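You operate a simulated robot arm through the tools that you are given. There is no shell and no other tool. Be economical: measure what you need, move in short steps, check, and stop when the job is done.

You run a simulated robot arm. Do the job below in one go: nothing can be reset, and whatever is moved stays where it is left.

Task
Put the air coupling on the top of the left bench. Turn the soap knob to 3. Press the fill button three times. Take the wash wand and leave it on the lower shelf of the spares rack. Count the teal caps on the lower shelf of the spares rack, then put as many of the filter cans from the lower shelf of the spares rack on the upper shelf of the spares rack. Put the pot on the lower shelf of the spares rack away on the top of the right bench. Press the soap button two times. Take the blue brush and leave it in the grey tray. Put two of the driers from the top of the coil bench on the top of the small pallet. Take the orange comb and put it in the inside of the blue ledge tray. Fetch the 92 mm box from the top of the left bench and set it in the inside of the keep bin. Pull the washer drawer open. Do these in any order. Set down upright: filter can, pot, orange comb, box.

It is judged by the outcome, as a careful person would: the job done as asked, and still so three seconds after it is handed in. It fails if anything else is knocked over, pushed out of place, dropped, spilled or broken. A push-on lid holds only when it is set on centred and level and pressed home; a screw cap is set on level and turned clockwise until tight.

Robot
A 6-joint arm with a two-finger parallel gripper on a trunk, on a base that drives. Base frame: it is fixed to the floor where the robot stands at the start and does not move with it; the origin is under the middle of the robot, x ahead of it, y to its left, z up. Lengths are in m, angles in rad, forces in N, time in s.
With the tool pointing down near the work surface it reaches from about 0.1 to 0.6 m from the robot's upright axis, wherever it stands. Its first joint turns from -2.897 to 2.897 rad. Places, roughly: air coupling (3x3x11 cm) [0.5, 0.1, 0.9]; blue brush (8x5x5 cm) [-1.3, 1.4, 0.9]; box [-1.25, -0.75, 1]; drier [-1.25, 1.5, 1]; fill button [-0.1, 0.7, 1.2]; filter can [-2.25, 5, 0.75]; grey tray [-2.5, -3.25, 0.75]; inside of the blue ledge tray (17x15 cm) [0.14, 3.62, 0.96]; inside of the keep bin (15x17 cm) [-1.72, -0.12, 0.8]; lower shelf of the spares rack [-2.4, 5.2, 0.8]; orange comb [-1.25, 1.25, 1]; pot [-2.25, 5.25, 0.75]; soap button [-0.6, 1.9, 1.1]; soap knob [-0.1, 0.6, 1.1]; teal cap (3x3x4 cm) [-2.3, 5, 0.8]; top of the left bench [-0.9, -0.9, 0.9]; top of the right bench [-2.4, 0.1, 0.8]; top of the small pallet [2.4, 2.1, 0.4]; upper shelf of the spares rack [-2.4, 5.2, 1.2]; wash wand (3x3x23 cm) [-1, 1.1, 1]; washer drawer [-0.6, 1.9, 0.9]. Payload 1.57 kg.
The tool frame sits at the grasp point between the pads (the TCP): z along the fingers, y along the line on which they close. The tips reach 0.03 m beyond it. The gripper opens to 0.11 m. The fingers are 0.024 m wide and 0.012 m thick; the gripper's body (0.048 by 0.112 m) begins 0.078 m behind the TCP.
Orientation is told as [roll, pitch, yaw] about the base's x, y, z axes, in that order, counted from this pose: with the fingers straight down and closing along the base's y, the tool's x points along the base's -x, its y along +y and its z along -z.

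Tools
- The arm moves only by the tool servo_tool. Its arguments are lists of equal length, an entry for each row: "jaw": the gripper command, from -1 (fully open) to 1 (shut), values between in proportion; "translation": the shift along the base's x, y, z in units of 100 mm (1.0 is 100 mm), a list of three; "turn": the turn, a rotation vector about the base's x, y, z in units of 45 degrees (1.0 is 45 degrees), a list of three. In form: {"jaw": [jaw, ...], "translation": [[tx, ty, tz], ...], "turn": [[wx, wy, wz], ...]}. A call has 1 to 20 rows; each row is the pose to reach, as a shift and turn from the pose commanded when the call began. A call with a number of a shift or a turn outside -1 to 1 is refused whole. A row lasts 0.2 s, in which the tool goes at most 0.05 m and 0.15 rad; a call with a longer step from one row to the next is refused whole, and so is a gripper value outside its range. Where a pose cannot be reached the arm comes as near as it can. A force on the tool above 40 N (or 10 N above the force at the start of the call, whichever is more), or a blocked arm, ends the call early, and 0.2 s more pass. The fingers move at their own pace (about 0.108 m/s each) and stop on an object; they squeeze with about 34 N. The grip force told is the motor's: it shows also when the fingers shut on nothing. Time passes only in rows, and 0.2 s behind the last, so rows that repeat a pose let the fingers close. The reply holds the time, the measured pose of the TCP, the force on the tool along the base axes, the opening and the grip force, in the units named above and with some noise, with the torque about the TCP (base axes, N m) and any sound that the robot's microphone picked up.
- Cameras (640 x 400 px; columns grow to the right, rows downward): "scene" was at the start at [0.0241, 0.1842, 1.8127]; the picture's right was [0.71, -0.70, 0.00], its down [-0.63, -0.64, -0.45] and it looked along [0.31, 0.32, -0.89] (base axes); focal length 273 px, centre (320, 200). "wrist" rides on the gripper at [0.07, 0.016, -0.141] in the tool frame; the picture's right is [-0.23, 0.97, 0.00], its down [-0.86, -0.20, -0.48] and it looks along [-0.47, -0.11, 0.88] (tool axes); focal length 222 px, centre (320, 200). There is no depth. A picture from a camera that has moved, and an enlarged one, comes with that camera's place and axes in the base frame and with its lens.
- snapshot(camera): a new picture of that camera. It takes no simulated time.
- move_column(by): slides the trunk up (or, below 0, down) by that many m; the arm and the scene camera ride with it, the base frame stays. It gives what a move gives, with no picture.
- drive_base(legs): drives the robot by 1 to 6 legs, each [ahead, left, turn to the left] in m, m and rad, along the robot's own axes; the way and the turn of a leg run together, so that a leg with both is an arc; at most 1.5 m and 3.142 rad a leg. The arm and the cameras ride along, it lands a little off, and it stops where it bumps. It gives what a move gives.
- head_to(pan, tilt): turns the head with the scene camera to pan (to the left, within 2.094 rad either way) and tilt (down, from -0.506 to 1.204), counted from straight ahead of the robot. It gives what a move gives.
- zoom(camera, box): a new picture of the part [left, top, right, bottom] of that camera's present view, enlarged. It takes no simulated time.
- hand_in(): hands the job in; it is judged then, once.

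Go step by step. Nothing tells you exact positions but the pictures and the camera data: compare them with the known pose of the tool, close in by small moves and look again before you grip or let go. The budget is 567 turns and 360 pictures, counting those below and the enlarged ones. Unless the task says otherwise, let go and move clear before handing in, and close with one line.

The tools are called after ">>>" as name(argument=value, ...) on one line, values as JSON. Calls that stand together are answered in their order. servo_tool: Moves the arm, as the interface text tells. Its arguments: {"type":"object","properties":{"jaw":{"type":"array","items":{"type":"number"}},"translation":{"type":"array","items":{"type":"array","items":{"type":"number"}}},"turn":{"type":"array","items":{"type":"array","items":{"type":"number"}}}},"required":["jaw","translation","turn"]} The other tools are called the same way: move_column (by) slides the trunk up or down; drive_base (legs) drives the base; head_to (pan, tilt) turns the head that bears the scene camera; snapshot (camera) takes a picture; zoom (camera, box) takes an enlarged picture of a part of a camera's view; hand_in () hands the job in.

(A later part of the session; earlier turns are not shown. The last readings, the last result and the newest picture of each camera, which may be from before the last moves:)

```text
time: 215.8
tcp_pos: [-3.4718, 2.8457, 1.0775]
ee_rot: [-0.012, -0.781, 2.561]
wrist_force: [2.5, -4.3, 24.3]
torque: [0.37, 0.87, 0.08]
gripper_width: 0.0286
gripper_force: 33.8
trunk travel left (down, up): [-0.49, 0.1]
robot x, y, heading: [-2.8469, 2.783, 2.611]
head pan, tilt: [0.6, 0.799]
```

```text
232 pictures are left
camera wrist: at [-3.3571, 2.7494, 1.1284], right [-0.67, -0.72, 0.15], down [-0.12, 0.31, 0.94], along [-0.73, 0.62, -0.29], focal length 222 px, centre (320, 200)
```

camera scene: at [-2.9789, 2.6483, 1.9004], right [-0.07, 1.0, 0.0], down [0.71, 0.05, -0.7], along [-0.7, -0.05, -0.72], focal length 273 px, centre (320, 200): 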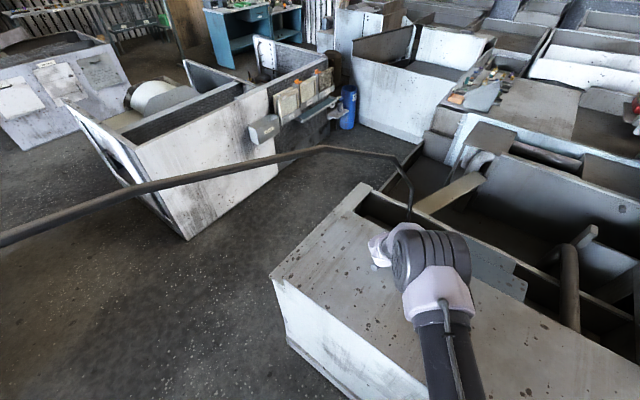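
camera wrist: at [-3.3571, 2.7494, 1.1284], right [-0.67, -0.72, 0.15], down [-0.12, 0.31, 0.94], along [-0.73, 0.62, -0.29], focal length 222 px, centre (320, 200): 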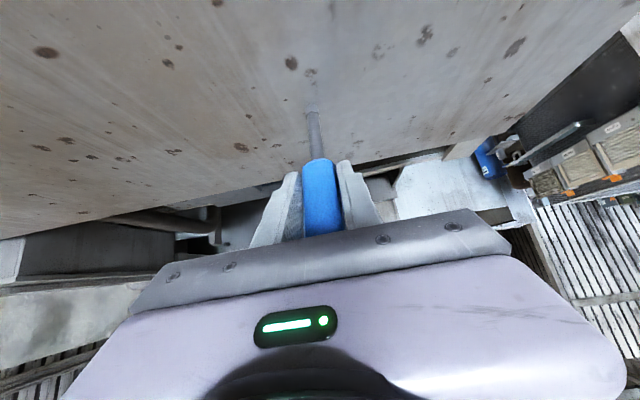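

It pivots nicely. I continue to nearly flat.

>>> servo_tool(jaw=[1, 1, 1, 1, 1], translation=[[0.13, -0.08, -0.14], [0.24, -0.14, -0.3], [0.33, -0.2, -0.46], [0.39, -0.23, -0.6], [0.43, -0.25, -0.7]], turn=[[0, 0, 0], [0, 0, 0], [0, 0, 0], [0, 0, 0], [0, 0, 0]])

>>> snapshot(camera="wrist")

```text
time: 216.2
tcp_pos: [-3.4686, 2.844, 1.072]
ee_rot: [-0.006, -0.791, 2.558]
wrist_force: [6.3, 0.1, 18.7]
torque: [0.73, 0.43, -0.22]
gripper_width: 0.0286
gripper_force: 33.5
trunk travel left (down, up): [-0.49, 0.1]
robot x, y, heading: [-2.8421, 2.7842, 2.612]
head pan, tilt: [0.6, 0.799]
stopped in row 1: the force on the tool passed its limit at 60 N (the readings are from after the stop); the commanded pose is now the measured one
```

```text
231 pictures are left
camera wrist: at [-3.3541, 2.7456, 1.1223], right [-0.67, -0.72, 0.16], down [-0.11, 0.31, 0.95], along [-0.73, 0.62, -0.29], focal length 222 px, centre (320, 200)
```

wrist: 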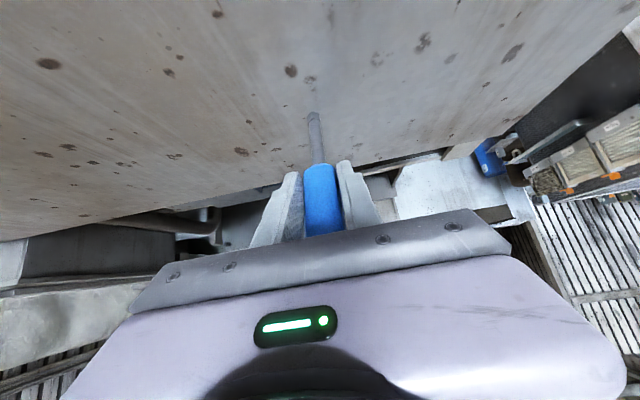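

The handle end is jamming against the palm in this direction, so I must pivot the other way. I lift, back up 0.1 m, and redo it moving forward.

>>> servo_tool(jaw=[1, 1], translation=[[0, 0, 0.15], [0, 0, 0.3]], turn=[[0, 0, 0], [0, 0, 0]])

>>> drive_base(legs=[[-0.1, 0, 0]])

>>> servo_tool(jaw=[1, 1, 1, 1], translation=[[0, 0, -0.1], [0, 0, -0.2], [0, 0, -0.25], [0, 0, -0.28]], turn=[[0, 0, 0], [0, 0, 0], [0, 0, 0], [0, 0, 0]])

>>> snapshot(camera="wrist")

```text
time: 216.8
tcp_pos: [-3.4675, 2.8423, 1.1001]
ee_rot: [-0.011, -0.785, 2.559]
wrist_force: [-0.7, 0.2, -1.8]
torque: [-0.01, -0.02, -0.01]
gripper_width: 0.0289
gripper_force: 34.2
trunk travel left (down, up): [-0.49, 0.1]
robot x, y, heading: [-2.8461, 2.7843, 2.613]
head pan, tilt: [0.6, 0.799]
```

```text
time: 218.0
tcp_pos: [-3.3827, 2.7935, 1.1009]
ee_rot: [-0.012, -0.785, 2.56]
wrist_force: [-0.3, 0.2, -2.4]
torque: [-0.03, -0.02, 0.01]
gripper_width: 0.0289
gripper_force: 34.3
trunk travel left (down, up): [-0.49, 0.1]
robot x, y, heading: [-2.7601, 2.7378, 2.611]
head pan, tilt: [0.6, 0.799]
```

```text
time: 219.0
tcp_pos: [-3.3846, 2.7923, 1.0735]
ee_rot: [-0.008, -0.788, 2.558]
wrist_force: [0.4, 0.7, 5.8]
torque: [0.28, 0.34, -0.05]
gripper_width: 0.0288
gripper_force: 34.6
trunk travel left (down, up): [-0.49, 0.1]
robot x, y, heading: [-2.7626, 2.7417, 2.606]
head pan, tilt: [0.6, 0.799]
```

```text
230 pictures are left
camera wrist: at [-3.2694, 2.696, 1.1232], right [-0.68, -0.72, 0.16], down [-0.11, 0.31, 0.94], along [-0.73, 0.62, -0.29], focal length 222 px, centre (320, 200)
```

wrist: 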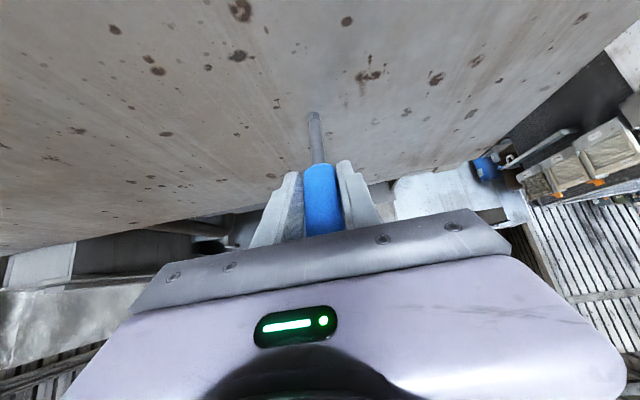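

>>> servo_tool(jaw=[1, 1, 1, 1], translation=[[-0.19, 0.11, 0.12], [-0.38, 0.22, 0.22], [-0.58, 0.35, 0.28], [-0.79, 0.47, 0.3]], turn=[[0, 0, 0], [0, 0, 0], [0, 0, 0], [0, 0, 0]])

>>> snapshot(camera="wrist")

```text
time: 220.0
tcp_pos: [-3.4636, 2.8397, 1.1021]
ee_rot: [-0.008, -0.787, 2.561]
wrist_force: [-0.2, 0.5, -1.9]
torque: [-0.01, 0.02, 0.01]
gripper_width: 0.0287
gripper_force: 33.9
trunk travel left (down, up): [-0.49, 0.1]
robot x, y, heading: [-2.7609, 2.7354, 2.609]
head pan, tilt: [0.6, 0.799]
```

```text
229 pictures are left
camera wrist: at [-3.3488, 2.7432, 1.1528], right [-0.67, -0.72, 0.15], down [-0.11, 0.31, 0.94], along [-0.73, 0.62, -0.29], focal length 222 px, centre (320, 200)
```

wrist: 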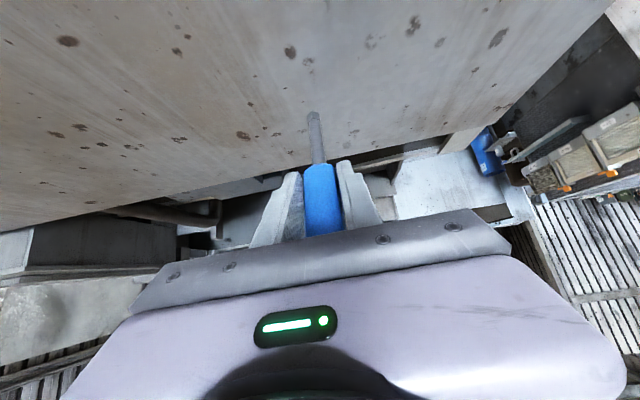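

The nozzle slid instead, but the wand now lies along the tool axis. So I'll pitch the tool to horizontal, lay the wand on the counter top near its edge, and regrip it from above.

>>> drive_base(legs=[[-0.1, 0, 0]])

>>> servo_tool(jaw=[1, 1, 1, 1, 1, 1], translation=[[0, 0, 0], [0, 0, 0], [0, 0, 0], [0, 0, 0], [0, 0, 0], [0, 0, 0]], turn=[[0.09, 0.14, 0], [0.18, 0.28, 0], [0.27, 0.42, 0], [0.36, 0.56, 0], [0.45, 0.7, 0], [0.55, 0.83, 0]])

>>> snapshot(camera="wrist")

>>> snapshot(camera="scene")

```text
time: 221.1
tcp_pos: [-3.378, 2.7882, 1.1018]
ee_rot: [-0.01, -0.785, 2.56]
wrist_force: [0.0, -0.5, -1.4]
torque: [-0.04, -0.01, -0.01]
gripper_width: 0.0287
gripper_force: 34.3
trunk travel left (down, up): [-0.49, 0.1]
robot x, y, heading: [-2.6746, 2.685, 2.611]
head pan, tilt: [0.6, 0.799]
```

```text
time: 222.5
tcp_pos: [-3.3772, 2.788, 1.1031]
ee_rot: [-1.147, -1.566, -2.587]
wrist_force: [0.5, -1.0, -1.4]
torque: [0.0, -0.04, -0.01]
gripper_width: 0.0288
gripper_force: 34.0
trunk travel left (down, up): [-0.49, 0.1]
robot x, y, heading: [-2.6808, 2.6889, 2.613]
head pan, tilt: [0.6, 0.799]
```

```text
228 pictures are left
camera wrist: at [-3.2701, 2.696, 1.0327], right [-0.54, -0.81, 0.22], down [0.51, -0.1, 0.86], along [-0.67, 0.58, 0.47], focal length 222 px, centre (320, 200)
```

wrist: 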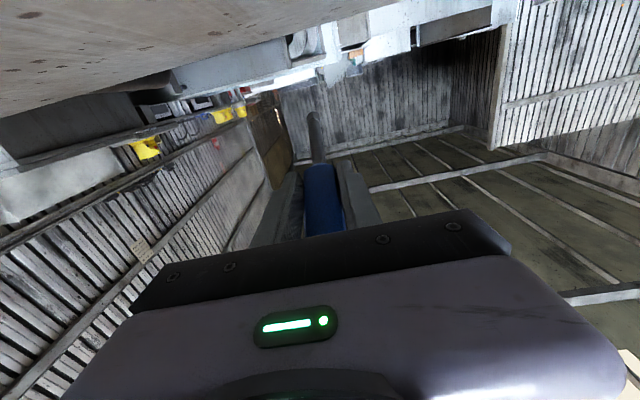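

```text
227 pictures are left
camera scene: at [-2.8125, 2.5491, 1.8998], right [-0.07, 1.0, 0.0], down [0.72, 0.05, -0.7], along [-0.7, -0.05, -0.72], focal length 273 px, centre (320, 200)
```

scene: 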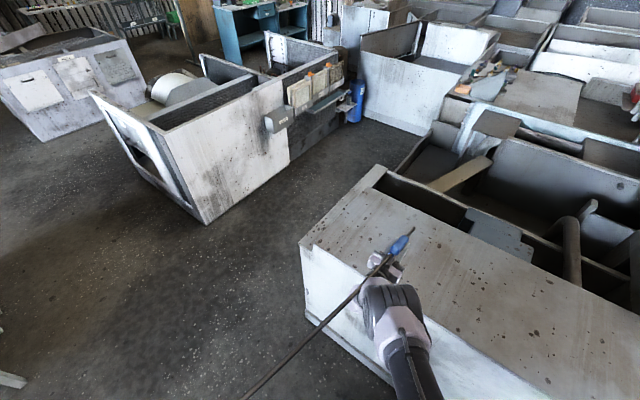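

The wand is now horizontal above the counter. I back up 45 mm so the palm stays outside the edge, then lower gently.

>>> drive_base(legs=[[-0.045, 0, 0]])

>>> move_column(by=-0.09)

>>> zoom(camera="scene", box=[300, 180, 500, 330])

>>> snapshot(camera="wrist")

```text
time: 223.4
tcp_pos: [-3.338, 2.7656, 1.1035]
ee_rot: [-0.968, -1.567, -2.766]
wrist_force: [1.1, -0.2, -1.7]
torque: [-0.02, -0.01, -0.03]
gripper_width: 0.0285
gripper_force: 33.6
trunk travel left (down, up): [-0.49, 0.1]
robot x, y, heading: [-2.6426, 2.6613, 2.611]
head pan, tilt: [0.6, 0.799]
```

```text
time: 224.7
tcp_pos: [-3.3397, 2.766, 1.0125]
ee_rot: [-0.693, -1.566, -3.042]
wrist_force: [-0.8, 0.4, -1.6]
torque: [0.0, -0.01, -0.01]
gripper_width: 0.0287
gripper_force: 34.3
trunk travel left (down, up): [-0.4, 0.19]
robot x, y, heading: [-2.6373, 2.6636, 2.616]
head pan, tilt: [0.6, 0.799]
```

```text
2.67 times, centred on (400, 255) of scene
camera zoom: at [-2.7738, 2.5266, 1.81], right [-0.07, 1.0, 0.0], down [0.72, 0.05, -0.7], along [-0.7, -0.05, -0.72], focal length 728 px, centre (107, 53)
```

zoom: 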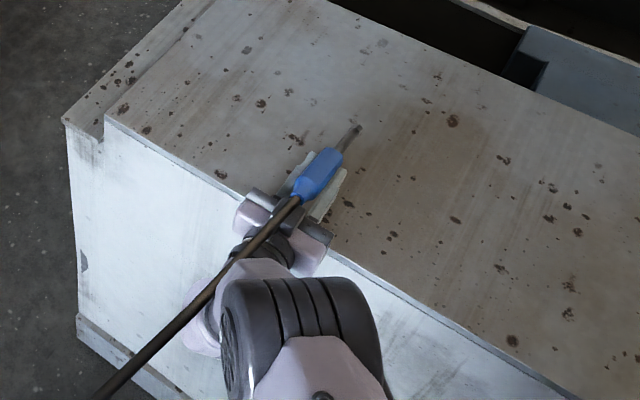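

```text
225 pictures are left
camera wrist: at [-3.2314, 2.6736, 0.943], right [-0.55, -0.81, 0.22], down [0.51, -0.1, 0.86], along [-0.67, 0.58, 0.46], focal length 222 px, centre (320, 200)
```

wrist: 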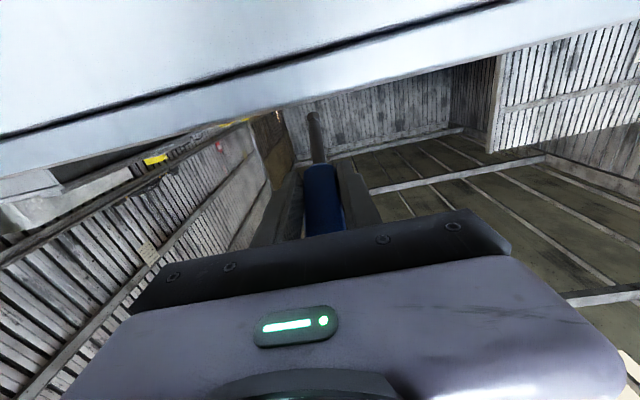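

>>> servo_tool(jaw=[1, 1, 1, 1, 1, 1, 1, 1], translation=[[0, 0, -0.04], [0, 0, -0.08], [0, 0, -0.12], [0, 0, -0.16], [0, 0, -0.2], [0, 0, -0.23], [0, 0, -0.26], [0, 0, -0.29]], turn=[[0, 0, 0], [0, 0, 0], [0, 0, 0], [0, 0, 0], [0, 0, 0], [0, 0, 0], [0, 0, 0], [0, 0, 0]])

>>> zoom(camera="scene", box=[300, 180, 500, 330])

```text
time: 226.5
tcp_pos: [-3.3381, 2.7656, 0.9863]
ee_rot: [-1.568, -1.57, -2.169]
wrist_force: [3.8, -1.1, 12.6]
torque: [1.01, 1.52, -0.09]
gripper_width: 0.0288
gripper_force: 34.0
trunk travel left (down, up): [-0.4, 0.19]
robot x, y, heading: [-2.6418, 2.6657, 2.613]
head pan, tilt: [0.6, 0.799]
```

```text
2.67 times, centred on (400, 255) of scene
camera zoom: at [-2.7706, 2.5256, 1.8101], right [-0.07, 1.0, 0.0], down [0.71, 0.05, -0.7], along [-0.7, -0.05, -0.72], focal length 728 px, centre (107, 53)
```

zoom: 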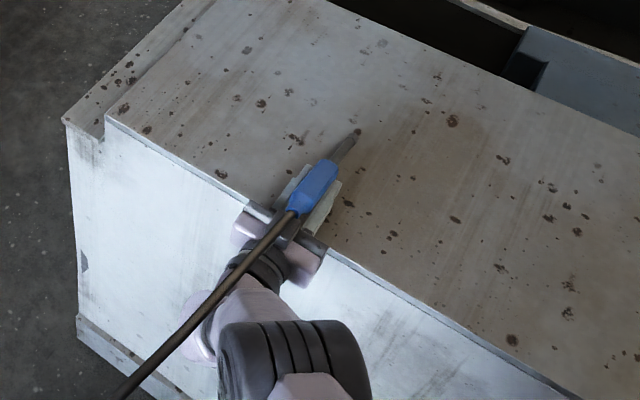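

The nozzle rests on the top and the handle is nearly down. I release and back out.

>>> servo_tool(jaw=[0.5, 0, -0.3, -0.3], translation=[[0, 0, 0], [0, 0, 0], [0, 0, 0], [0, 0, 0]], turn=[[0, 0, 0], [0, 0, 0], [0, 0, 0], [0, 0, 0]])

>>> drive_base(legs=[[-0.2, 0, 0]])

>>> move_column(by=0.19)

>>> snapshot(camera="scene")

```text
time: 227.5
tcp_pos: [-3.34, 2.7647, 0.9825]
ee_rot: [-0.696, -1.569, -3.036]
wrist_force: [0.5, -0.1, -2.0]
torque: [0.02, 0.06, -0.03]
gripper_width: 0.0714
gripper_force: 0.0
trunk travel left (down, up): [-0.4, 0.19]
robot x, y, heading: [-2.6432, 2.6634, 2.609]
head pan, tilt: [0.6, 0.799]
```

```text
time: 229.1
tcp_pos: [-3.1675, 2.6646, 0.9826]
ee_rot: [-0.861, -1.567, -2.875]
wrist_force: [0.1, 0.5, -0.3]
torque: [0.0, -0.02, -0.02]
gripper_width: 0.0716
gripper_force: 0.1
trunk travel left (down, up): [-0.4, 0.19]
robot x, y, heading: [-2.4695, 2.5666, 2.614]
head pan, tilt: [0.6, 0.799]
```

```text
time: 231.1
tcp_pos: [-3.1676, 2.6653, 1.1719]
ee_rot: [-0.707, -1.568, -3.028]
wrist_force: [-0.2, -0.1, -0.1]
torque: [0.0, -0.02, 0.04]
gripper_width: 0.0714
gripper_force: 0.1
trunk travel left (down, up): [-0.59, 0.0]
robot x, y, heading: [-2.4672, 2.5626, 2.615]
head pan, tilt: [0.6, 0.799]
```

```text
223 pictures are left
camera scene: at [-2.6026, 2.4261, 1.9998], right [-0.07, 1.0, 0.0], down [0.72, 0.05, -0.7], along [-0.7, -0.05, -0.72], focal length 273 px, centre (320, 200)
```

scene: 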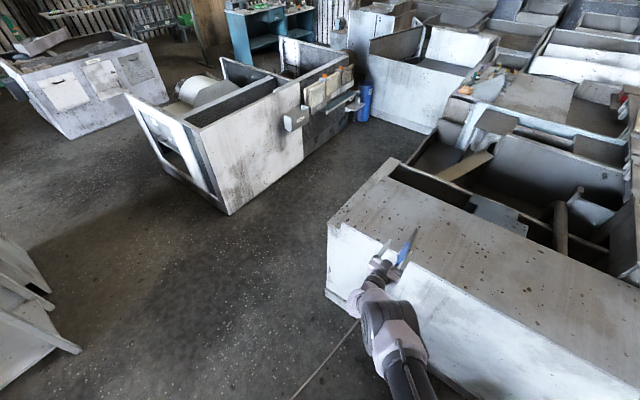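

The wand lies on the counter. I return the tool to 45° and line up over the wand.

>>> servo_tool(jaw=[-0.3, -0.3, -0.3, -0.3, -0.3, -0.3], translation=[[0, 0, 0], [0, 0, 0], [0, 0, 0], [0, 0, 0], [0, 0, 0], [0, 0, 0]], turn=[[-0.1, -0.14, 0], [-0.2, -0.28, 0], [-0.29, -0.42, 0], [-0.38, -0.56, 0], [-0.47, -0.69, 0], [-0.55, -0.82, 0]])

>>> drive_base(legs=[[0.12, 0, 0]])

>>> snapshot(camera="wrist")

>>> zoom(camera="scene", box=[300, 180, 500, 330])

```text
time: 232.5
tcp_pos: [-3.1674, 2.6656, 1.1725]
ee_rot: [-0.004, -0.789, 2.556]
wrist_force: [-0.7, 0.2, 0.4]
torque: [-0.03, -0.02, -0.01]
gripper_width: 0.0712
gripper_force: 0.0
trunk travel left (down, up): [-0.59, 0.0]
robot x, y, heading: [-2.4679, 2.5621, 2.611]
head pan, tilt: [0.6, 0.799]
```

```text
time: 233.8
tcp_pos: [-3.2701, 2.7245, 1.1745]
ee_rot: [-0.005, -0.793, 2.556]
wrist_force: [1.1, 0.4, -0.3]
torque: [0.0, 0.02, -0.01]
gripper_width: 0.0715
gripper_force: 0.1
trunk travel left (down, up): [-0.59, 0.0]
robot x, y, heading: [-2.5711, 2.6216, 2.613]
head pan, tilt: [0.6, 0.799]
```

```text
222 pictures are left
camera wrist: at [-3.1552, 2.6272, 1.2229], right [-0.67, -0.72, 0.16], down [-0.11, 0.31, 0.95], along [-0.73, 0.62, -0.28], focal length 222 px, centre (320, 200)
```

wrist: 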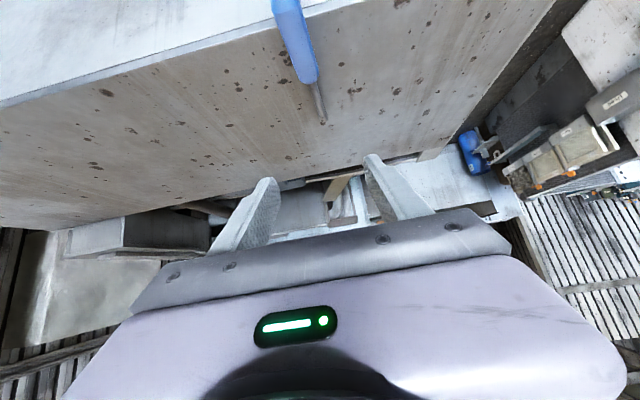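

```text
2.67 times, centred on (400, 255) of scene
camera zoom: at [-2.7037, 2.4854, 1.9999], right [-0.07, 1.0, 0.0], down [0.71, 0.05, -0.7], along [-0.7, -0.05, -0.72], focal length 728 px, centre (107, 53)
```

zoom: 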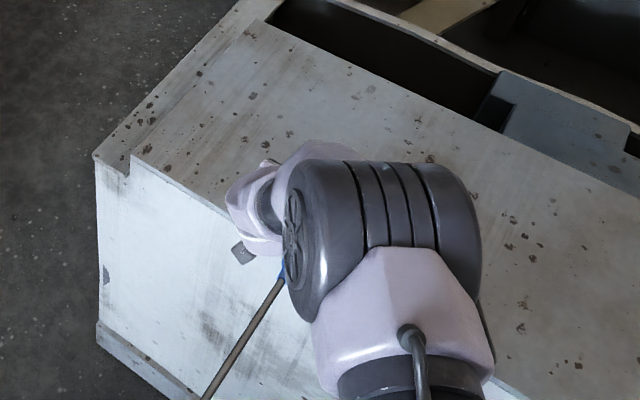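

The wand lies aligned with my heading, middle near (-3.325, 2.762). I move over it and descend.

>>> servo_tool(jaw=[-0.3, -0.3], translation=[[-0.27, 0.19, 0], [-0.55, 0.37, 0]], turn=[[0, 0, 0.04], [0, 0, 0.08]])

>>> move_column(by=-0.12)

>>> snapshot(camera="wrist")

```text
time: 234.4
tcp_pos: [-3.3266, 2.7624, 1.1717]
ee_rot: [-0.007, -0.79, 2.621]
wrist_force: [-0.2, 0.5, -0.3]
torque: [0.0, -0.03, 0.0]
gripper_width: 0.0715
gripper_force: 0.0
trunk travel left (down, up): [-0.59, 0.0]
robot x, y, heading: [-2.5728, 2.6192, 2.611]
head pan, tilt: [0.6, 0.799]
```

```text
time: 235.9
tcp_pos: [-3.3249, 2.7617, 1.0528]
ee_rot: [-0.005, -0.793, 2.62]
wrist_force: [0.1, -0.1, -0.2]
torque: [-0.01, 0.0, 0.02]
gripper_width: 0.0716
gripper_force: 0.0
trunk travel left (down, up): [-0.47, 0.12]
robot x, y, heading: [-2.5741, 2.6254, 2.619]
head pan, tilt: [0.6, 0.799]
```

```text
220 pictures are left
camera wrist: at [-3.2045, 2.6717, 1.1023], right [-0.63, -0.76, 0.16], down [-0.13, 0.3, 0.95], along [-0.77, 0.57, -0.28], focal length 222 px, centre (320, 200)
```

wrist: 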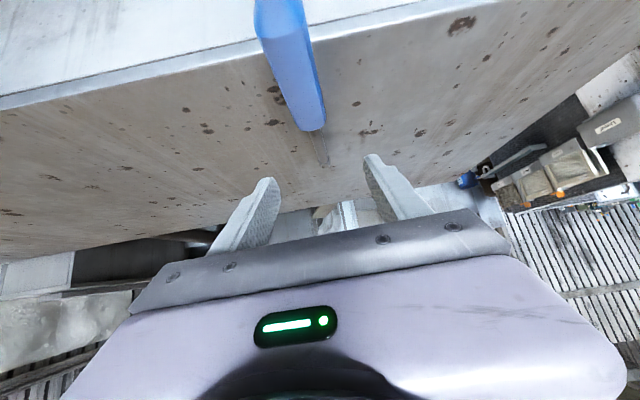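

>>> servo_tool(jaw=[-0.3, -0.3, -0.3, -0.3, -0.3, -0.3], translation=[[0, 0, -0.2], [0, 0, -0.35], [0, 0, -0.42], [0, 0, -0.47], [0, 0, -0.52], [0, 0, -0.55]], turn=[[0, 0, 0], [0, 0, 0], [0, 0, 0], [0, 0, 0], [0, 0, 0], [0, 0, 0]])

>>> snapshot(camera="wrist")

```text
time: 237.3
tcp_pos: [-3.3255, 2.7617, 0.9969]
ee_rot: [-0.005, -0.792, 2.619]
wrist_force: [0.2, -0.8, 0.7]
torque: [-0.02, -0.02, -0.02]
gripper_width: 0.0713
gripper_force: 0.1
trunk travel left (down, up): [-0.47, 0.12]
robot x, y, heading: [-2.5686, 2.6221, 2.611]
head pan, tilt: [0.6, 0.799]
```

```text
219 pictures are left
camera wrist: at [-3.2047, 2.6715, 1.047], right [-0.63, -0.76, 0.16], down [-0.13, 0.3, 0.95], along [-0.77, 0.57, -0.28], focal length 222 px, centre (320, 200)
```

wrist: 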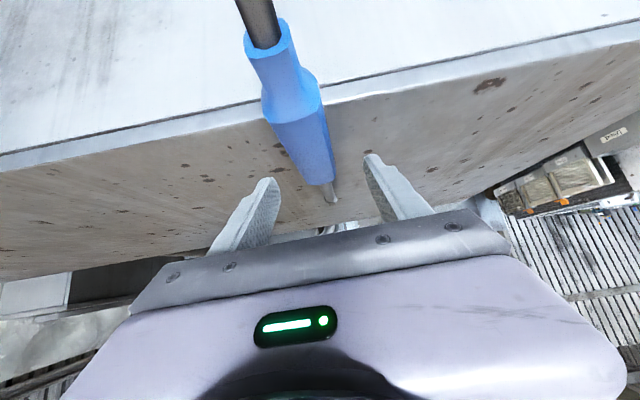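

The TCP is at the handle's front end; I shift back 35 mm, lower a touch and grip.

>>> servo_tool(jaw=[-0.3, -0.3, 0.2, 0.6, 1, 1, 1], translation=[[0.15, -0.09, 0], [0.3, -0.18, -0.03], [0.3, -0.18, -0.03], [0.3, -0.18, -0.03], [0.3, -0.18, -0.03], [0.3, -0.18, -0.03], [0.3, -0.18, -0.03]], turn=[[0, 0, 0], [0, 0, 0], [0, 0, 0], [0, 0, 0], [0, 0, 0], [0, 0, 0], [0, 0, 0]])

>>> servo_tool(jaw=[1, 1, 1], translation=[[0, 0, 0.2], [0, 0, 0.4], [0, 0, 0.6]], turn=[[0, 0, 0], [0, 0, 0], [0, 0, 0]])

>>> snapshot(camera="wrist")

```text
time: 238.9
tcp_pos: [-3.295, 2.7434, 0.9935]
ee_rot: [-0.006, -0.792, 2.619]
wrist_force: [-1.6, 0.6, 1.2]
torque: [0.01, 0.07, -0.05]
gripper_width: 0.0283
gripper_force: 34.1
trunk travel left (down, up): [-0.47, 0.12]
robot x, y, heading: [-2.5702, 2.6197, 2.61]
head pan, tilt: [0.6, 0.799]
```

```text
time: 239.7
tcp_pos: [-3.2943, 2.7429, 1.0549]
ee_rot: [-0.007, -0.793, 2.62]
wrist_force: [0.4, -0.4, -1.8]
torque: [-0.04, -0.02, -0.02]
gripper_width: 0.0283
gripper_force: 34.1
trunk travel left (down, up): [-0.47, 0.12]
robot x, y, heading: [-2.5722, 2.6221, 2.614]
head pan, tilt: [0.6, 0.799]
```

```text
218 pictures are left
camera wrist: at [-3.1743, 2.6538, 1.1041], right [-0.63, -0.76, 0.16], down [-0.13, 0.3, 0.95], along [-0.77, 0.57, -0.28], focal length 222 px, centre (320, 200)
```

wrist: 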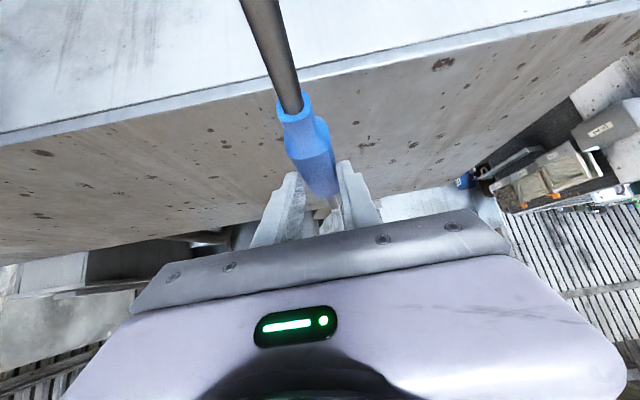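

The wand is now held horizontally. I back off, turn, and drive to the spares rack.

>>> move_column(by=0.12)

>>> drive_base(legs=[[-0.35, 0, 0], [0, 0, -1.46], [1.06, 0.47, 0], [0.25, 0.35, 0]])

>>> head_to(pan=0, tilt=0.5)

>>> snapshot(camera="scene")

>>> snapshot(camera="wrist")

```text
time: 241.2
tcp_pos: [-3.2949, 2.7423, 1.1737]
ee_rot: [-0.005, -0.792, 2.619]
wrist_force: [-0.1, -0.1, -2.0]
torque: [0.01, -0.07, 0.0]
gripper_width: 0.0282
gripper_force: 34.2
trunk travel left (down, up): [-0.59, 0.0]
robot x, y, heading: [-2.5729, 2.6224, 2.611]
head pan, tilt: [0.6, 0.799]
```

```text
time: 254.7
tcp_pos: [-2.482, 4.7049, 1.174]
ee_rot: [-0.006, -0.792, 1.173]
wrist_force: [-0.8, 0.2, -1.5]
torque: [-0.04, 0.02, 0.02]
gripper_width: 0.0284
gripper_force: 34.4
trunk travel left (down, up): [-0.59, 0.0]
robot x, y, heading: [-2.5097, 3.974, 1.165]
head pan, tilt: [0.6, 0.799]
```

```text
time: 255.7
tcp_pos: [-2.4815, 4.7048, 1.1747]
ee_rot: [-0.007, -0.791, 1.176]
wrist_force: [-0.4, 0.6, -2.4]
torque: [-0.06, 0.01, -0.05]
gripper_width: 0.0284
gripper_force: 33.9
trunk travel left (down, up): [-0.59, 0.0]
robot x, y, heading: [-2.5092, 3.9688, 1.173]
head pan, tilt: [0.0, 0.499]
```

```text
217 pictures are left
camera scene: at [-2.6105, 4.0906, 2.0258], right [0.92, -0.39, 0.0], down [-0.19, -0.44, -0.88], along [0.34, 0.81, -0.48], focal length 273 px, centre (320, 200)
```

scene: 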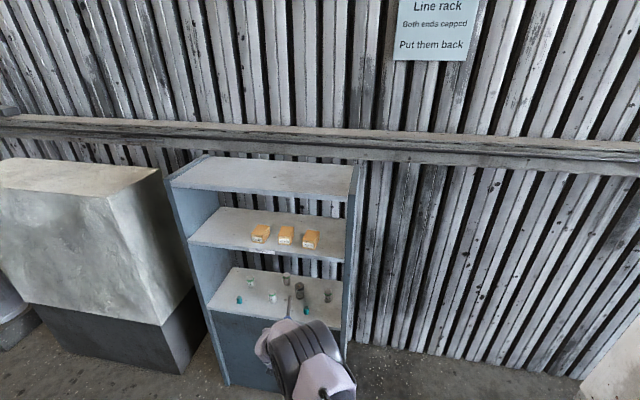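

```text
216 pictures are left
camera wrist: at [-2.5555, 4.5728, 1.2238], right [-0.84, 0.53, 0.16], down [0.28, 0.16, 0.95], along [0.47, 0.83, -0.28], focal length 222 px, centre (320, 200)
```

wrist: 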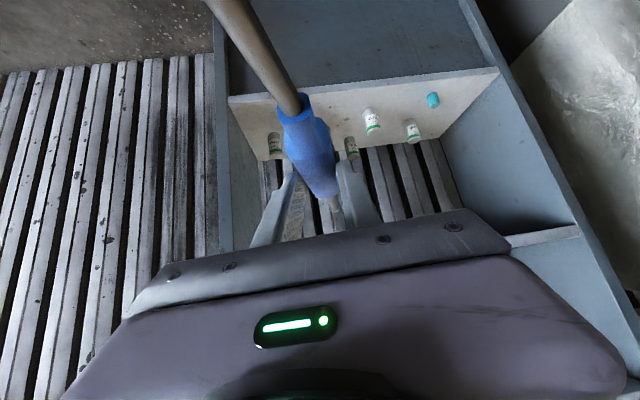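

>>> zoom(camera="scene", box=[180, 180, 360, 340])

>>> zoom(camera="wrist", box=[200, 50, 520, 230])

```text
2.50 times, centred on (270, 260) of scene
camera zoom: at [-2.6105, 4.0906, 2.0258], right [0.92, -0.39, 0.0], down [-0.19, -0.44, -0.88], along [0.34, 0.81, -0.48], focal length 682 px, centre (445, 50)
```

zoom: 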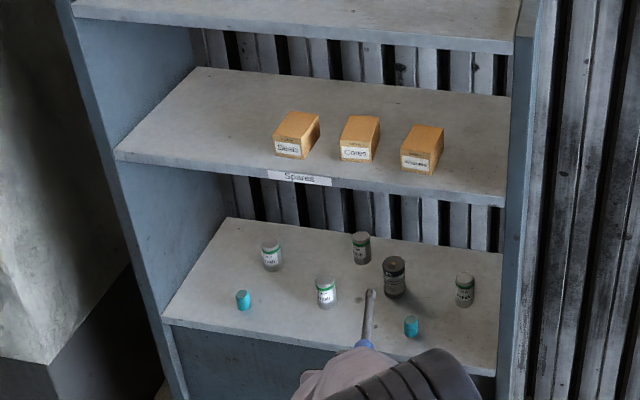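

```text
2.00 times, centred on (360, 140) of wrist
camera zoom: at [-2.5555, 4.5728, 1.2238], right [-0.84, 0.53, 0.16], down [0.28, 0.16, 0.95], along [0.47, 0.83, -0.28], focal length 444 px, centre (240, 320)
```

zoom: 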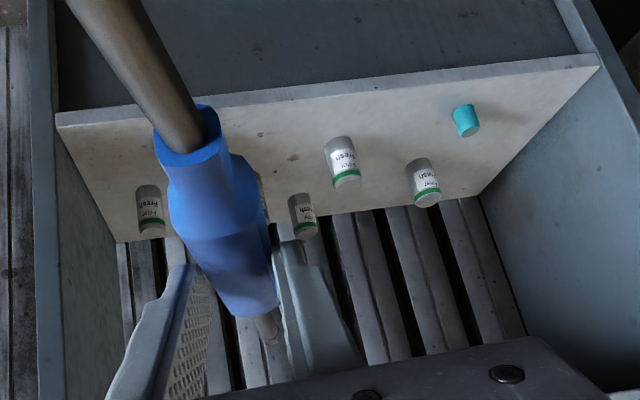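

The lower shelf holds four filter cans (green band), one dark pot and two teal caps in view; there's a free strip along its left wall, which is where the wand will go. I square up to the rack and move left.

>>> drive_base(legs=[[0, 0, -0.179], [0.0, 0.595, 0]])

>>> move_column(by=-0.22)

>>> head_to(pan=-0.5, tilt=0.6)

>>> snapshot(camera="scene")

>>> snapshot(camera="wrist")

```text
time: 259.8
tcp_pos: [-2.848, 5.0156, 1.1736]
ee_rot: [-0.004, -0.793, 0.995]
wrist_force: [0.2, -0.5, -2.4]
torque: [-0.09, 0.03, 0.01]
gripper_width: 0.0285
gripper_force: 34.0
trunk travel left (down, up): [-0.59, 0.0]
robot x, y, heading: [-3.0091, 4.2978, 0.984]
head pan, tilt: [0.0, 0.499]
```

```text
time: 262.1
tcp_pos: [-2.8475, 5.015, 0.954]
ee_rot: [-0.005, -0.793, 0.996]
wrist_force: [-0.1, 0.4, -1.8]
torque: [-0.05, 0.07, -0.01]
gripper_width: 0.0282
gripper_force: 33.8
trunk travel left (down, up): [-0.37, 0.22]
robot x, y, heading: [-3.0068, 4.2955, 0.985]
head pan, tilt: [0.0, 0.499]
```

```text
time: 263.0
tcp_pos: [-2.8476, 5.0153, 0.9544]
ee_rot: [-0.005, -0.792, 0.995]
wrist_force: [0.4, 0.1, -2.9]
torque: [-0.01, 0.03, -0.02]
gripper_width: 0.0282
gripper_force: 34.0
trunk travel left (down, up): [-0.37, 0.22]
robot x, y, heading: [-3.0059, 4.2984, 0.991]
head pan, tilt: [-0.499, 0.6]
```

```text
213 pictures are left
camera scene: at [-3.0563, 4.3996, 1.7968], right [0.47, -0.88, 0.0], down [-0.5, -0.27, -0.83], along [0.73, 0.39, -0.56], focal length 273 px, centre (320, 200)
```

scene: 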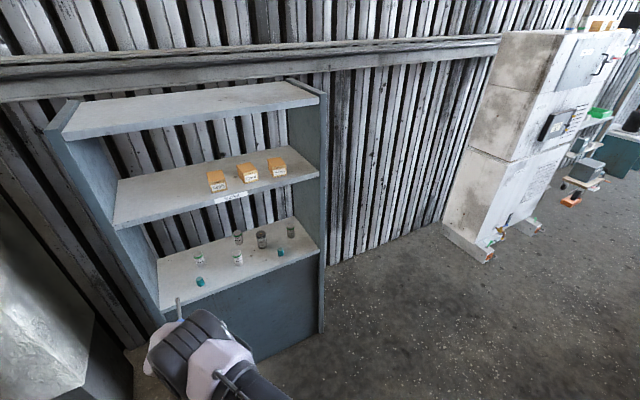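

```text
212 pictures are left
camera wrist: at [-2.9442, 4.8985, 1.0038], right [-0.73, 0.67, 0.16], down [0.31, 0.11, 0.95], along [0.61, 0.74, -0.28], focal length 222 px, centre (320, 200)
```

wrist: 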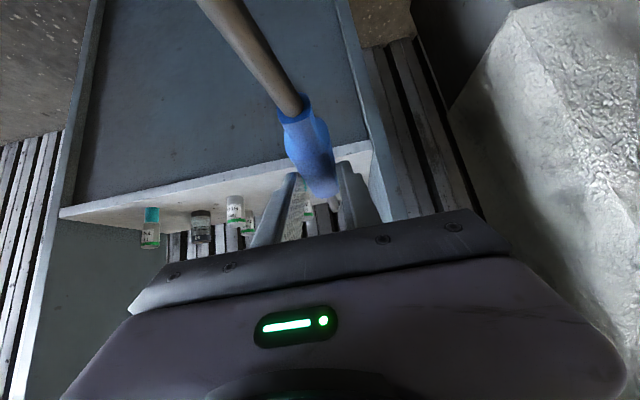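

I'm lined up with the free left strip (about 84 mm from the wall). I drive in above the shelf.

>>> drive_base(legs=[[0.3, 0, 0]])

>>> snapshot(camera="wrist")

>>> snapshot(camera="scene")

```text
time: 265.1
tcp_pos: [-2.6848, 5.2674, 0.9546]
ee_rot: [-0.005, -0.791, 0.999]
wrist_force: [0.2, 0.5, -2.3]
torque: [-0.05, 0.05, -0.04]
gripper_width: 0.028
gripper_force: 34.2
trunk travel left (down, up): [-0.37, 0.22]
robot x, y, heading: [-2.8376, 4.5453, 0.99]
head pan, tilt: [-0.499, 0.6]
```

```text
211 pictures are left
camera wrist: at [-2.7803, 5.1508, 1.0035], right [-0.73, 0.67, 0.16], down [0.31, 0.11, 0.95], along [0.61, 0.74, -0.29], focal length 222 px, centre (320, 200)
```

wrist: 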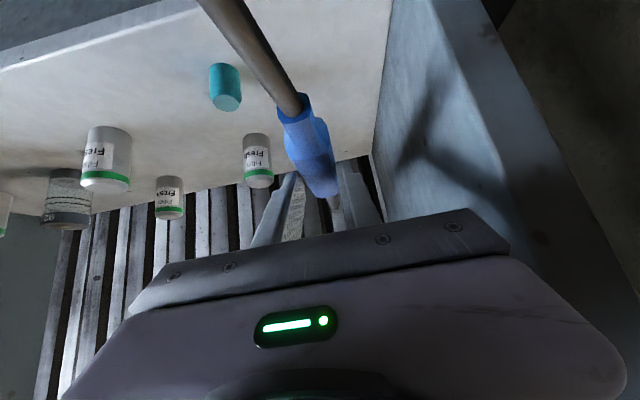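

```text
210 pictures are left
camera scene: at [-2.8908, 4.6519, 1.7967], right [0.47, -0.88, 0.0], down [-0.5, -0.27, -0.82], along [0.73, 0.39, -0.57], focal length 273 px, centre (320, 200)
```

scene: 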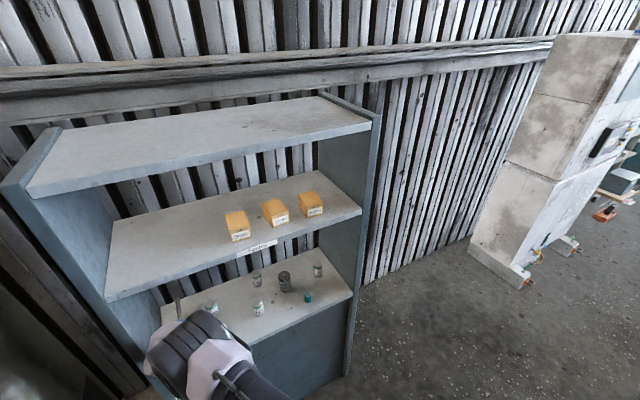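

>>> servo_tool(jaw=[1, 1, 1, 1], translation=[[0.1, 0.15, -0.2], [0.2, 0.31, -0.45], [0.3, 0.46, -0.7], [0.3, 0.46, -0.95]], turn=[[0, 0, 0], [0, 0, 0], [0, 0, 0], [0, 0, 0]])

>>> snapshot(camera="wrist")

```text
time: 266.1
tcp_pos: [-2.6628, 5.2957, 0.8858]
ee_rot: [-0.005, -0.791, 0.997]
wrist_force: [-0.5, 0.1, -2.1]
torque: [-0.08, 0.03, 0.01]
gripper_width: 0.0282
gripper_force: 33.4
out of reach, approached as far as the arm can: row 3, 4
trunk travel left (down, up): [-0.37, 0.22]
robot x, y, heading: [-2.8413, 4.5502, 0.99]
head pan, tilt: [-0.499, 0.6]
```

```text
209 pictures are left
camera wrist: at [-2.7591, 5.1794, 0.9352], right [-0.73, 0.67, 0.16], down [0.31, 0.11, 0.95], along [0.61, 0.74, -0.29], focal length 222 px, centre (320, 200)
```

wrist: 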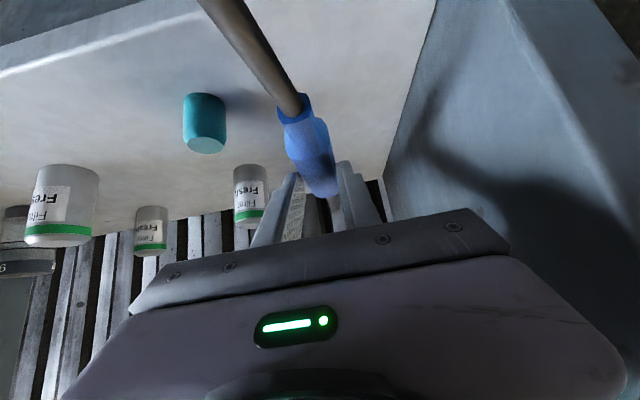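

Reach-limited; I finish with base and trunk moves.

>>> drive_base(legs=[[0.025, 0, 0]])

>>> move_column(by=-0.05)

>>> snapshot(camera="wrist")

```text
time: 266.9
tcp_pos: [-2.6491, 5.3178, 0.8843]
ee_rot: [-0.007, -0.79, 0.998]
wrist_force: [0.7, -0.5, -2.9]
torque: [-0.08, 0.05, 0.02]
gripper_width: 0.0282
gripper_force: 33.6
trunk travel left (down, up): [-0.37, 0.22]
robot x, y, heading: [-2.8274, 4.5689, 0.995]
head pan, tilt: [-0.499, 0.6]
```

```text
time: 267.8
tcp_pos: [-2.6487, 5.3171, 0.8405]
ee_rot: [-0.002, -0.8, 0.995]
wrist_force: [3.8, 7.1, 29.8]
torque: [0.63, -0.35, 0.08]
gripper_width: 0.0289
gripper_force: 33.6
trunk travel left (down, up): [-0.32, 0.27]
robot x, y, heading: [-2.8236, 4.5691, 0.99]
head pan, tilt: [-0.499, 0.6]
```

```text
208 pictures are left
camera wrist: at [-2.7455, 5.2005, 0.8897], right [-0.73, 0.66, 0.16], down [0.3, 0.1, 0.95], along [0.61, 0.74, -0.28], focal length 222 px, centre (320, 200)
```

wrist: 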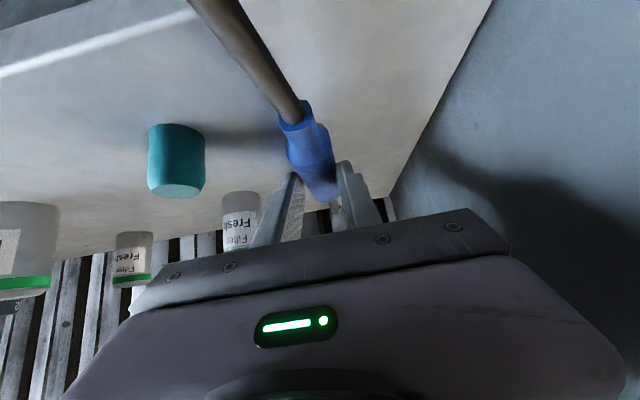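

Contact. I ease up, release to a modest opening, and retreat.

>>> servo_tool(jaw=[1, 0.5, 0.1, 0.1, 0.1], translation=[[0, 0, 0.03], [0, 0, 0.03], [0, 0, 0.03], [0, 0, 0.03], [0, 0, 0.03]], turn=[[0, 0, 0], [0, 0, 0], [0, 0, 0], [0, 0, 0], [0, 0, 0]])

>>> servo_tool(jaw=[0.1, 0.1, 0.1], translation=[[-0.12, -0.18, 0.2], [-0.23, -0.36, 0.4], [-0.35, -0.54, 0.6]], turn=[[0, 0, 0], [0, 0, 0], [0, 0, 0]])

>>> snapshot(camera="wrist")

```text
time: 269.0
tcp_pos: [-2.6483, 5.316, 0.8388]
ee_rot: [-0.005, -0.79, 0.998]
wrist_force: [0.1, 0.9, -0.2]
torque: [0.0, 0.04, -0.03]
gripper_width: 0.0495
gripper_force: 0.0
trunk travel left (down, up): [-0.32, 0.27]
robot x, y, heading: [-2.8275, 4.5682, 0.988]
head pan, tilt: [-0.499, 0.6]
```

```text
time: 269.8
tcp_pos: [-2.6857, 5.2625, 0.9007]
ee_rot: [-0.007, -0.792, 0.998]
wrist_force: [0.1, 0.0, 0.2]
torque: [0.01, 0.0, 0.01]
gripper_width: 0.0493
gripper_force: 0.1
trunk travel left (down, up): [-0.32, 0.27]
robot x, y, heading: [-2.8278, 4.5682, 0.989]
head pan, tilt: [-0.499, 0.6]
```

```text
207 pictures are left
camera wrist: at [-2.7813, 5.1455, 0.9492], right [-0.73, 0.66, 0.16], down [0.31, 0.11, 0.95], along [0.61, 0.74, -0.28], focal length 222 px, centre (320, 200)
```

wrist: 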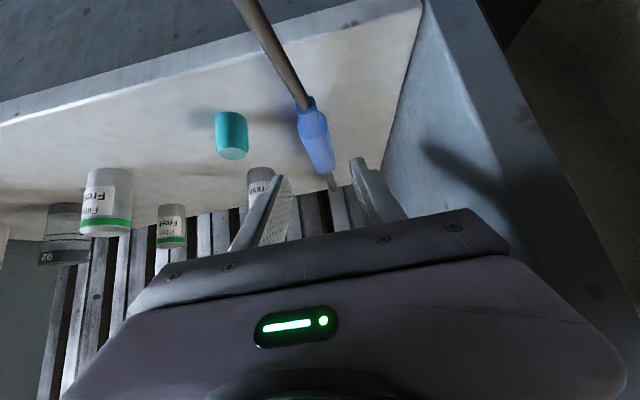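

The wand lies on the shelf. I back out and count the teal caps with clear views.

>>> drive_base(legs=[[-0.4, 0, 0], [0, -0.5, 0]])

>>> head_to(pan=0.5, tilt=0.6)

>>> snapshot(camera="scene")

>>> snapshot(camera="wrist")

```text
time: 274.9
tcp_pos: [-2.4844, 4.6519, 0.8991]
ee_rot: [-0.005, -0.792, 1.006]
wrist_force: [-0.3, 0.5, 0.1]
torque: [-0.01, 0.05, 0.0]
gripper_width: 0.0494
gripper_force: 0.1
trunk travel left (down, up): [-0.32, 0.27]
robot x, y, heading: [-2.6189, 3.9564, 0.997]
head pan, tilt: [-0.499, 0.6]
```

```text
time: 276.1
tcp_pos: [-2.4848, 4.6516, 0.8988]
ee_rot: [-0.005, -0.792, 1.006]
wrist_force: [-0.4, 0.0, -1.4]
torque: [-0.04, 0.01, -0.02]
gripper_width: 0.0492
gripper_force: 0.1
trunk travel left (down, up): [-0.32, 0.27]
robot x, y, heading: [-2.6225, 3.9579, 1.0]
head pan, tilt: [0.499, 0.6]
```

```text
206 pictures are left
camera scene: at [-2.7447, 4.1038, 1.7468], right [1.0, -0.07, 0.0], down [-0.04, -0.56, -0.83], along [0.06, 0.82, -0.56], focal length 273 px, centre (320, 200)
```

scene: 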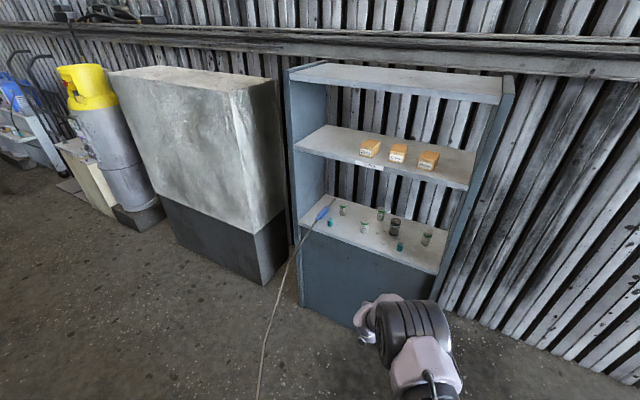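

```text
205 pictures are left
camera wrist: at [-2.5804, 4.5338, 0.9488], right [-0.74, 0.66, 0.16], down [0.31, 0.11, 0.95], along [0.6, 0.74, -0.29], focal length 222 px, centre (320, 200)
```

wrist: 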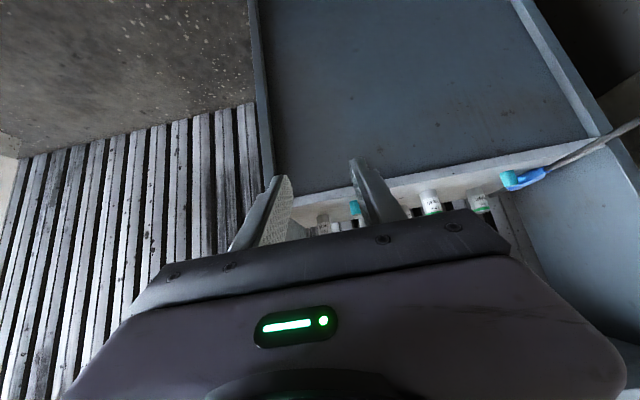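

>>> zoom(camera="scene", box=[280, 100, 500, 290])

```text
2.11 times, centred on (390, 195) of scene
camera zoom: at [-2.7447, 4.1038, 1.7468], right [1.0, -0.07, 0.0], down [-0.04, -0.56, -0.83], along [0.06, 0.82, -0.56], focal length 574 px, centre (173, 210)
```

zoom: 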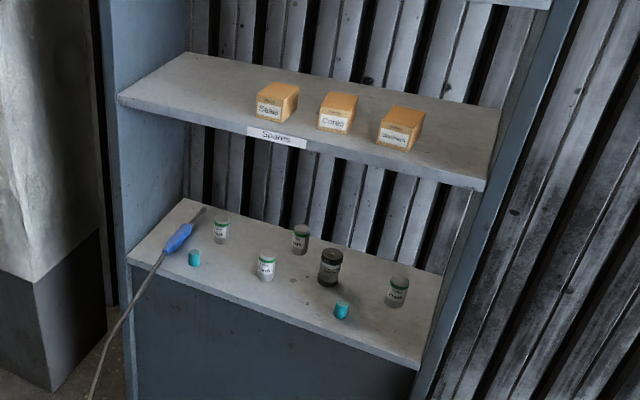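

Count: two teal caps. So two filter cans go up. I go for the front-middle can first (about 0.33 m from the left wall), opening the gripper.

>>> drive_base(legs=[[0, 0.244, 0], [0.22, 0, 0]])

>>> servo_tool(jaw=[-0.2, -0.5, -0.5], translation=[[0, 0, 0], [0, 0, 0], [0, 0, 0]], turn=[[0, 0, 0], [0, 0, 0], [0, 0, 0]])

>>> snapshot(camera="wrist")

```text
time: 279.2
tcp_pos: [-2.5696, 4.9667, 0.8982]
ee_rot: [-0.006, -0.79, 1.004]
wrist_force: [0.2, 0.3, -0.1]
torque: [-0.01, -0.01, -0.03]
gripper_width: 0.0495
gripper_force: 0.1
trunk travel left (down, up): [-0.32, 0.27]
robot x, y, heading: [-2.7102, 4.2751, 0.997]
head pan, tilt: [0.499, 0.6]
```

```text
time: 280.0
tcp_pos: [-2.5715, 4.9652, 0.8979]
ee_rot: [-0.004, -0.792, 1.004]
wrist_force: [0.3, -0.8, -1.0]
torque: [0.05, 0.0, 0.0]
gripper_width: 0.0828
gripper_force: 0.1
trunk travel left (down, up): [-0.32, 0.27]
robot x, y, heading: [-2.706, 4.2729, 0.998]
head pan, tilt: [0.499, 0.6]
```

```text
203 pictures are left
camera wrist: at [-2.6654, 4.8483, 0.9487], right [-0.73, 0.66, 0.16], down [0.31, 0.11, 0.95], along [0.61, 0.74, -0.29], focal length 222 px, centre (320, 200)
```

wrist: 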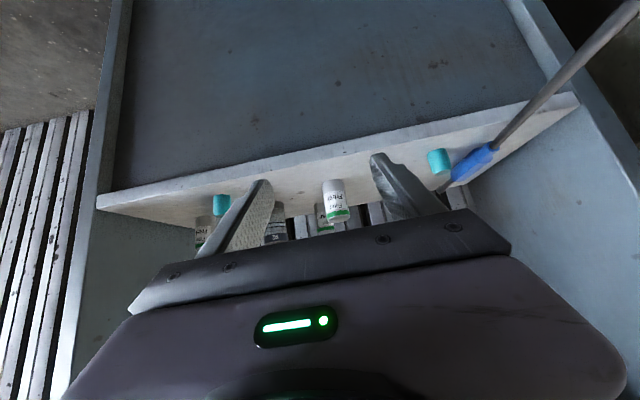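

Aligned with the can. I lower to can height and drive in so the fingers straddle it.

>>> move_column(by=-0.042)

>>> drive_base(legs=[[0.17, 0, 0]])

>>> snapshot(camera="wrist")

```text
time: 280.9
tcp_pos: [-2.5709, 4.9661, 0.8578]
ee_rot: [-0.005, -0.793, 1.006]
wrist_force: [0.8, -0.5, 0.2]
torque: [-0.02, 0.05, 0.0]
gripper_width: 0.0825
gripper_force: 0.1
trunk travel left (down, up): [-0.278, 0.312]
robot x, y, heading: [-2.7111, 4.273, 0.999]
head pan, tilt: [0.499, 0.6]
```

```text
time: 282.3
tcp_pos: [-2.4795, 5.11, 0.8568]
ee_rot: [-0.005, -0.791, 1.007]
wrist_force: [-0.5, 0.4, 0.1]
torque: [-0.01, 0.02, 0.04]
gripper_width: 0.0825
gripper_force: 0.1
trunk travel left (down, up): [-0.278, 0.312]
robot x, y, heading: [-2.6157, 4.4164, 0.999]
head pan, tilt: [0.499, 0.6]
```

```text
202 pictures are left
camera wrist: at [-2.5742, 4.9922, 0.9063], right [-0.74, 0.66, 0.16], down [0.31, 0.12, 0.95], along [0.6, 0.74, -0.29], focal length 222 px, centre (320, 200)
```

wrist: 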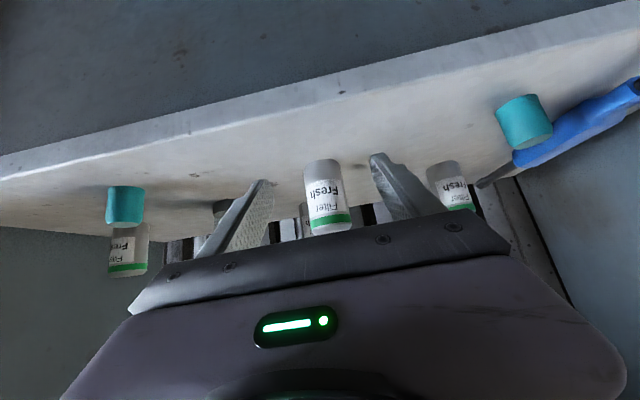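

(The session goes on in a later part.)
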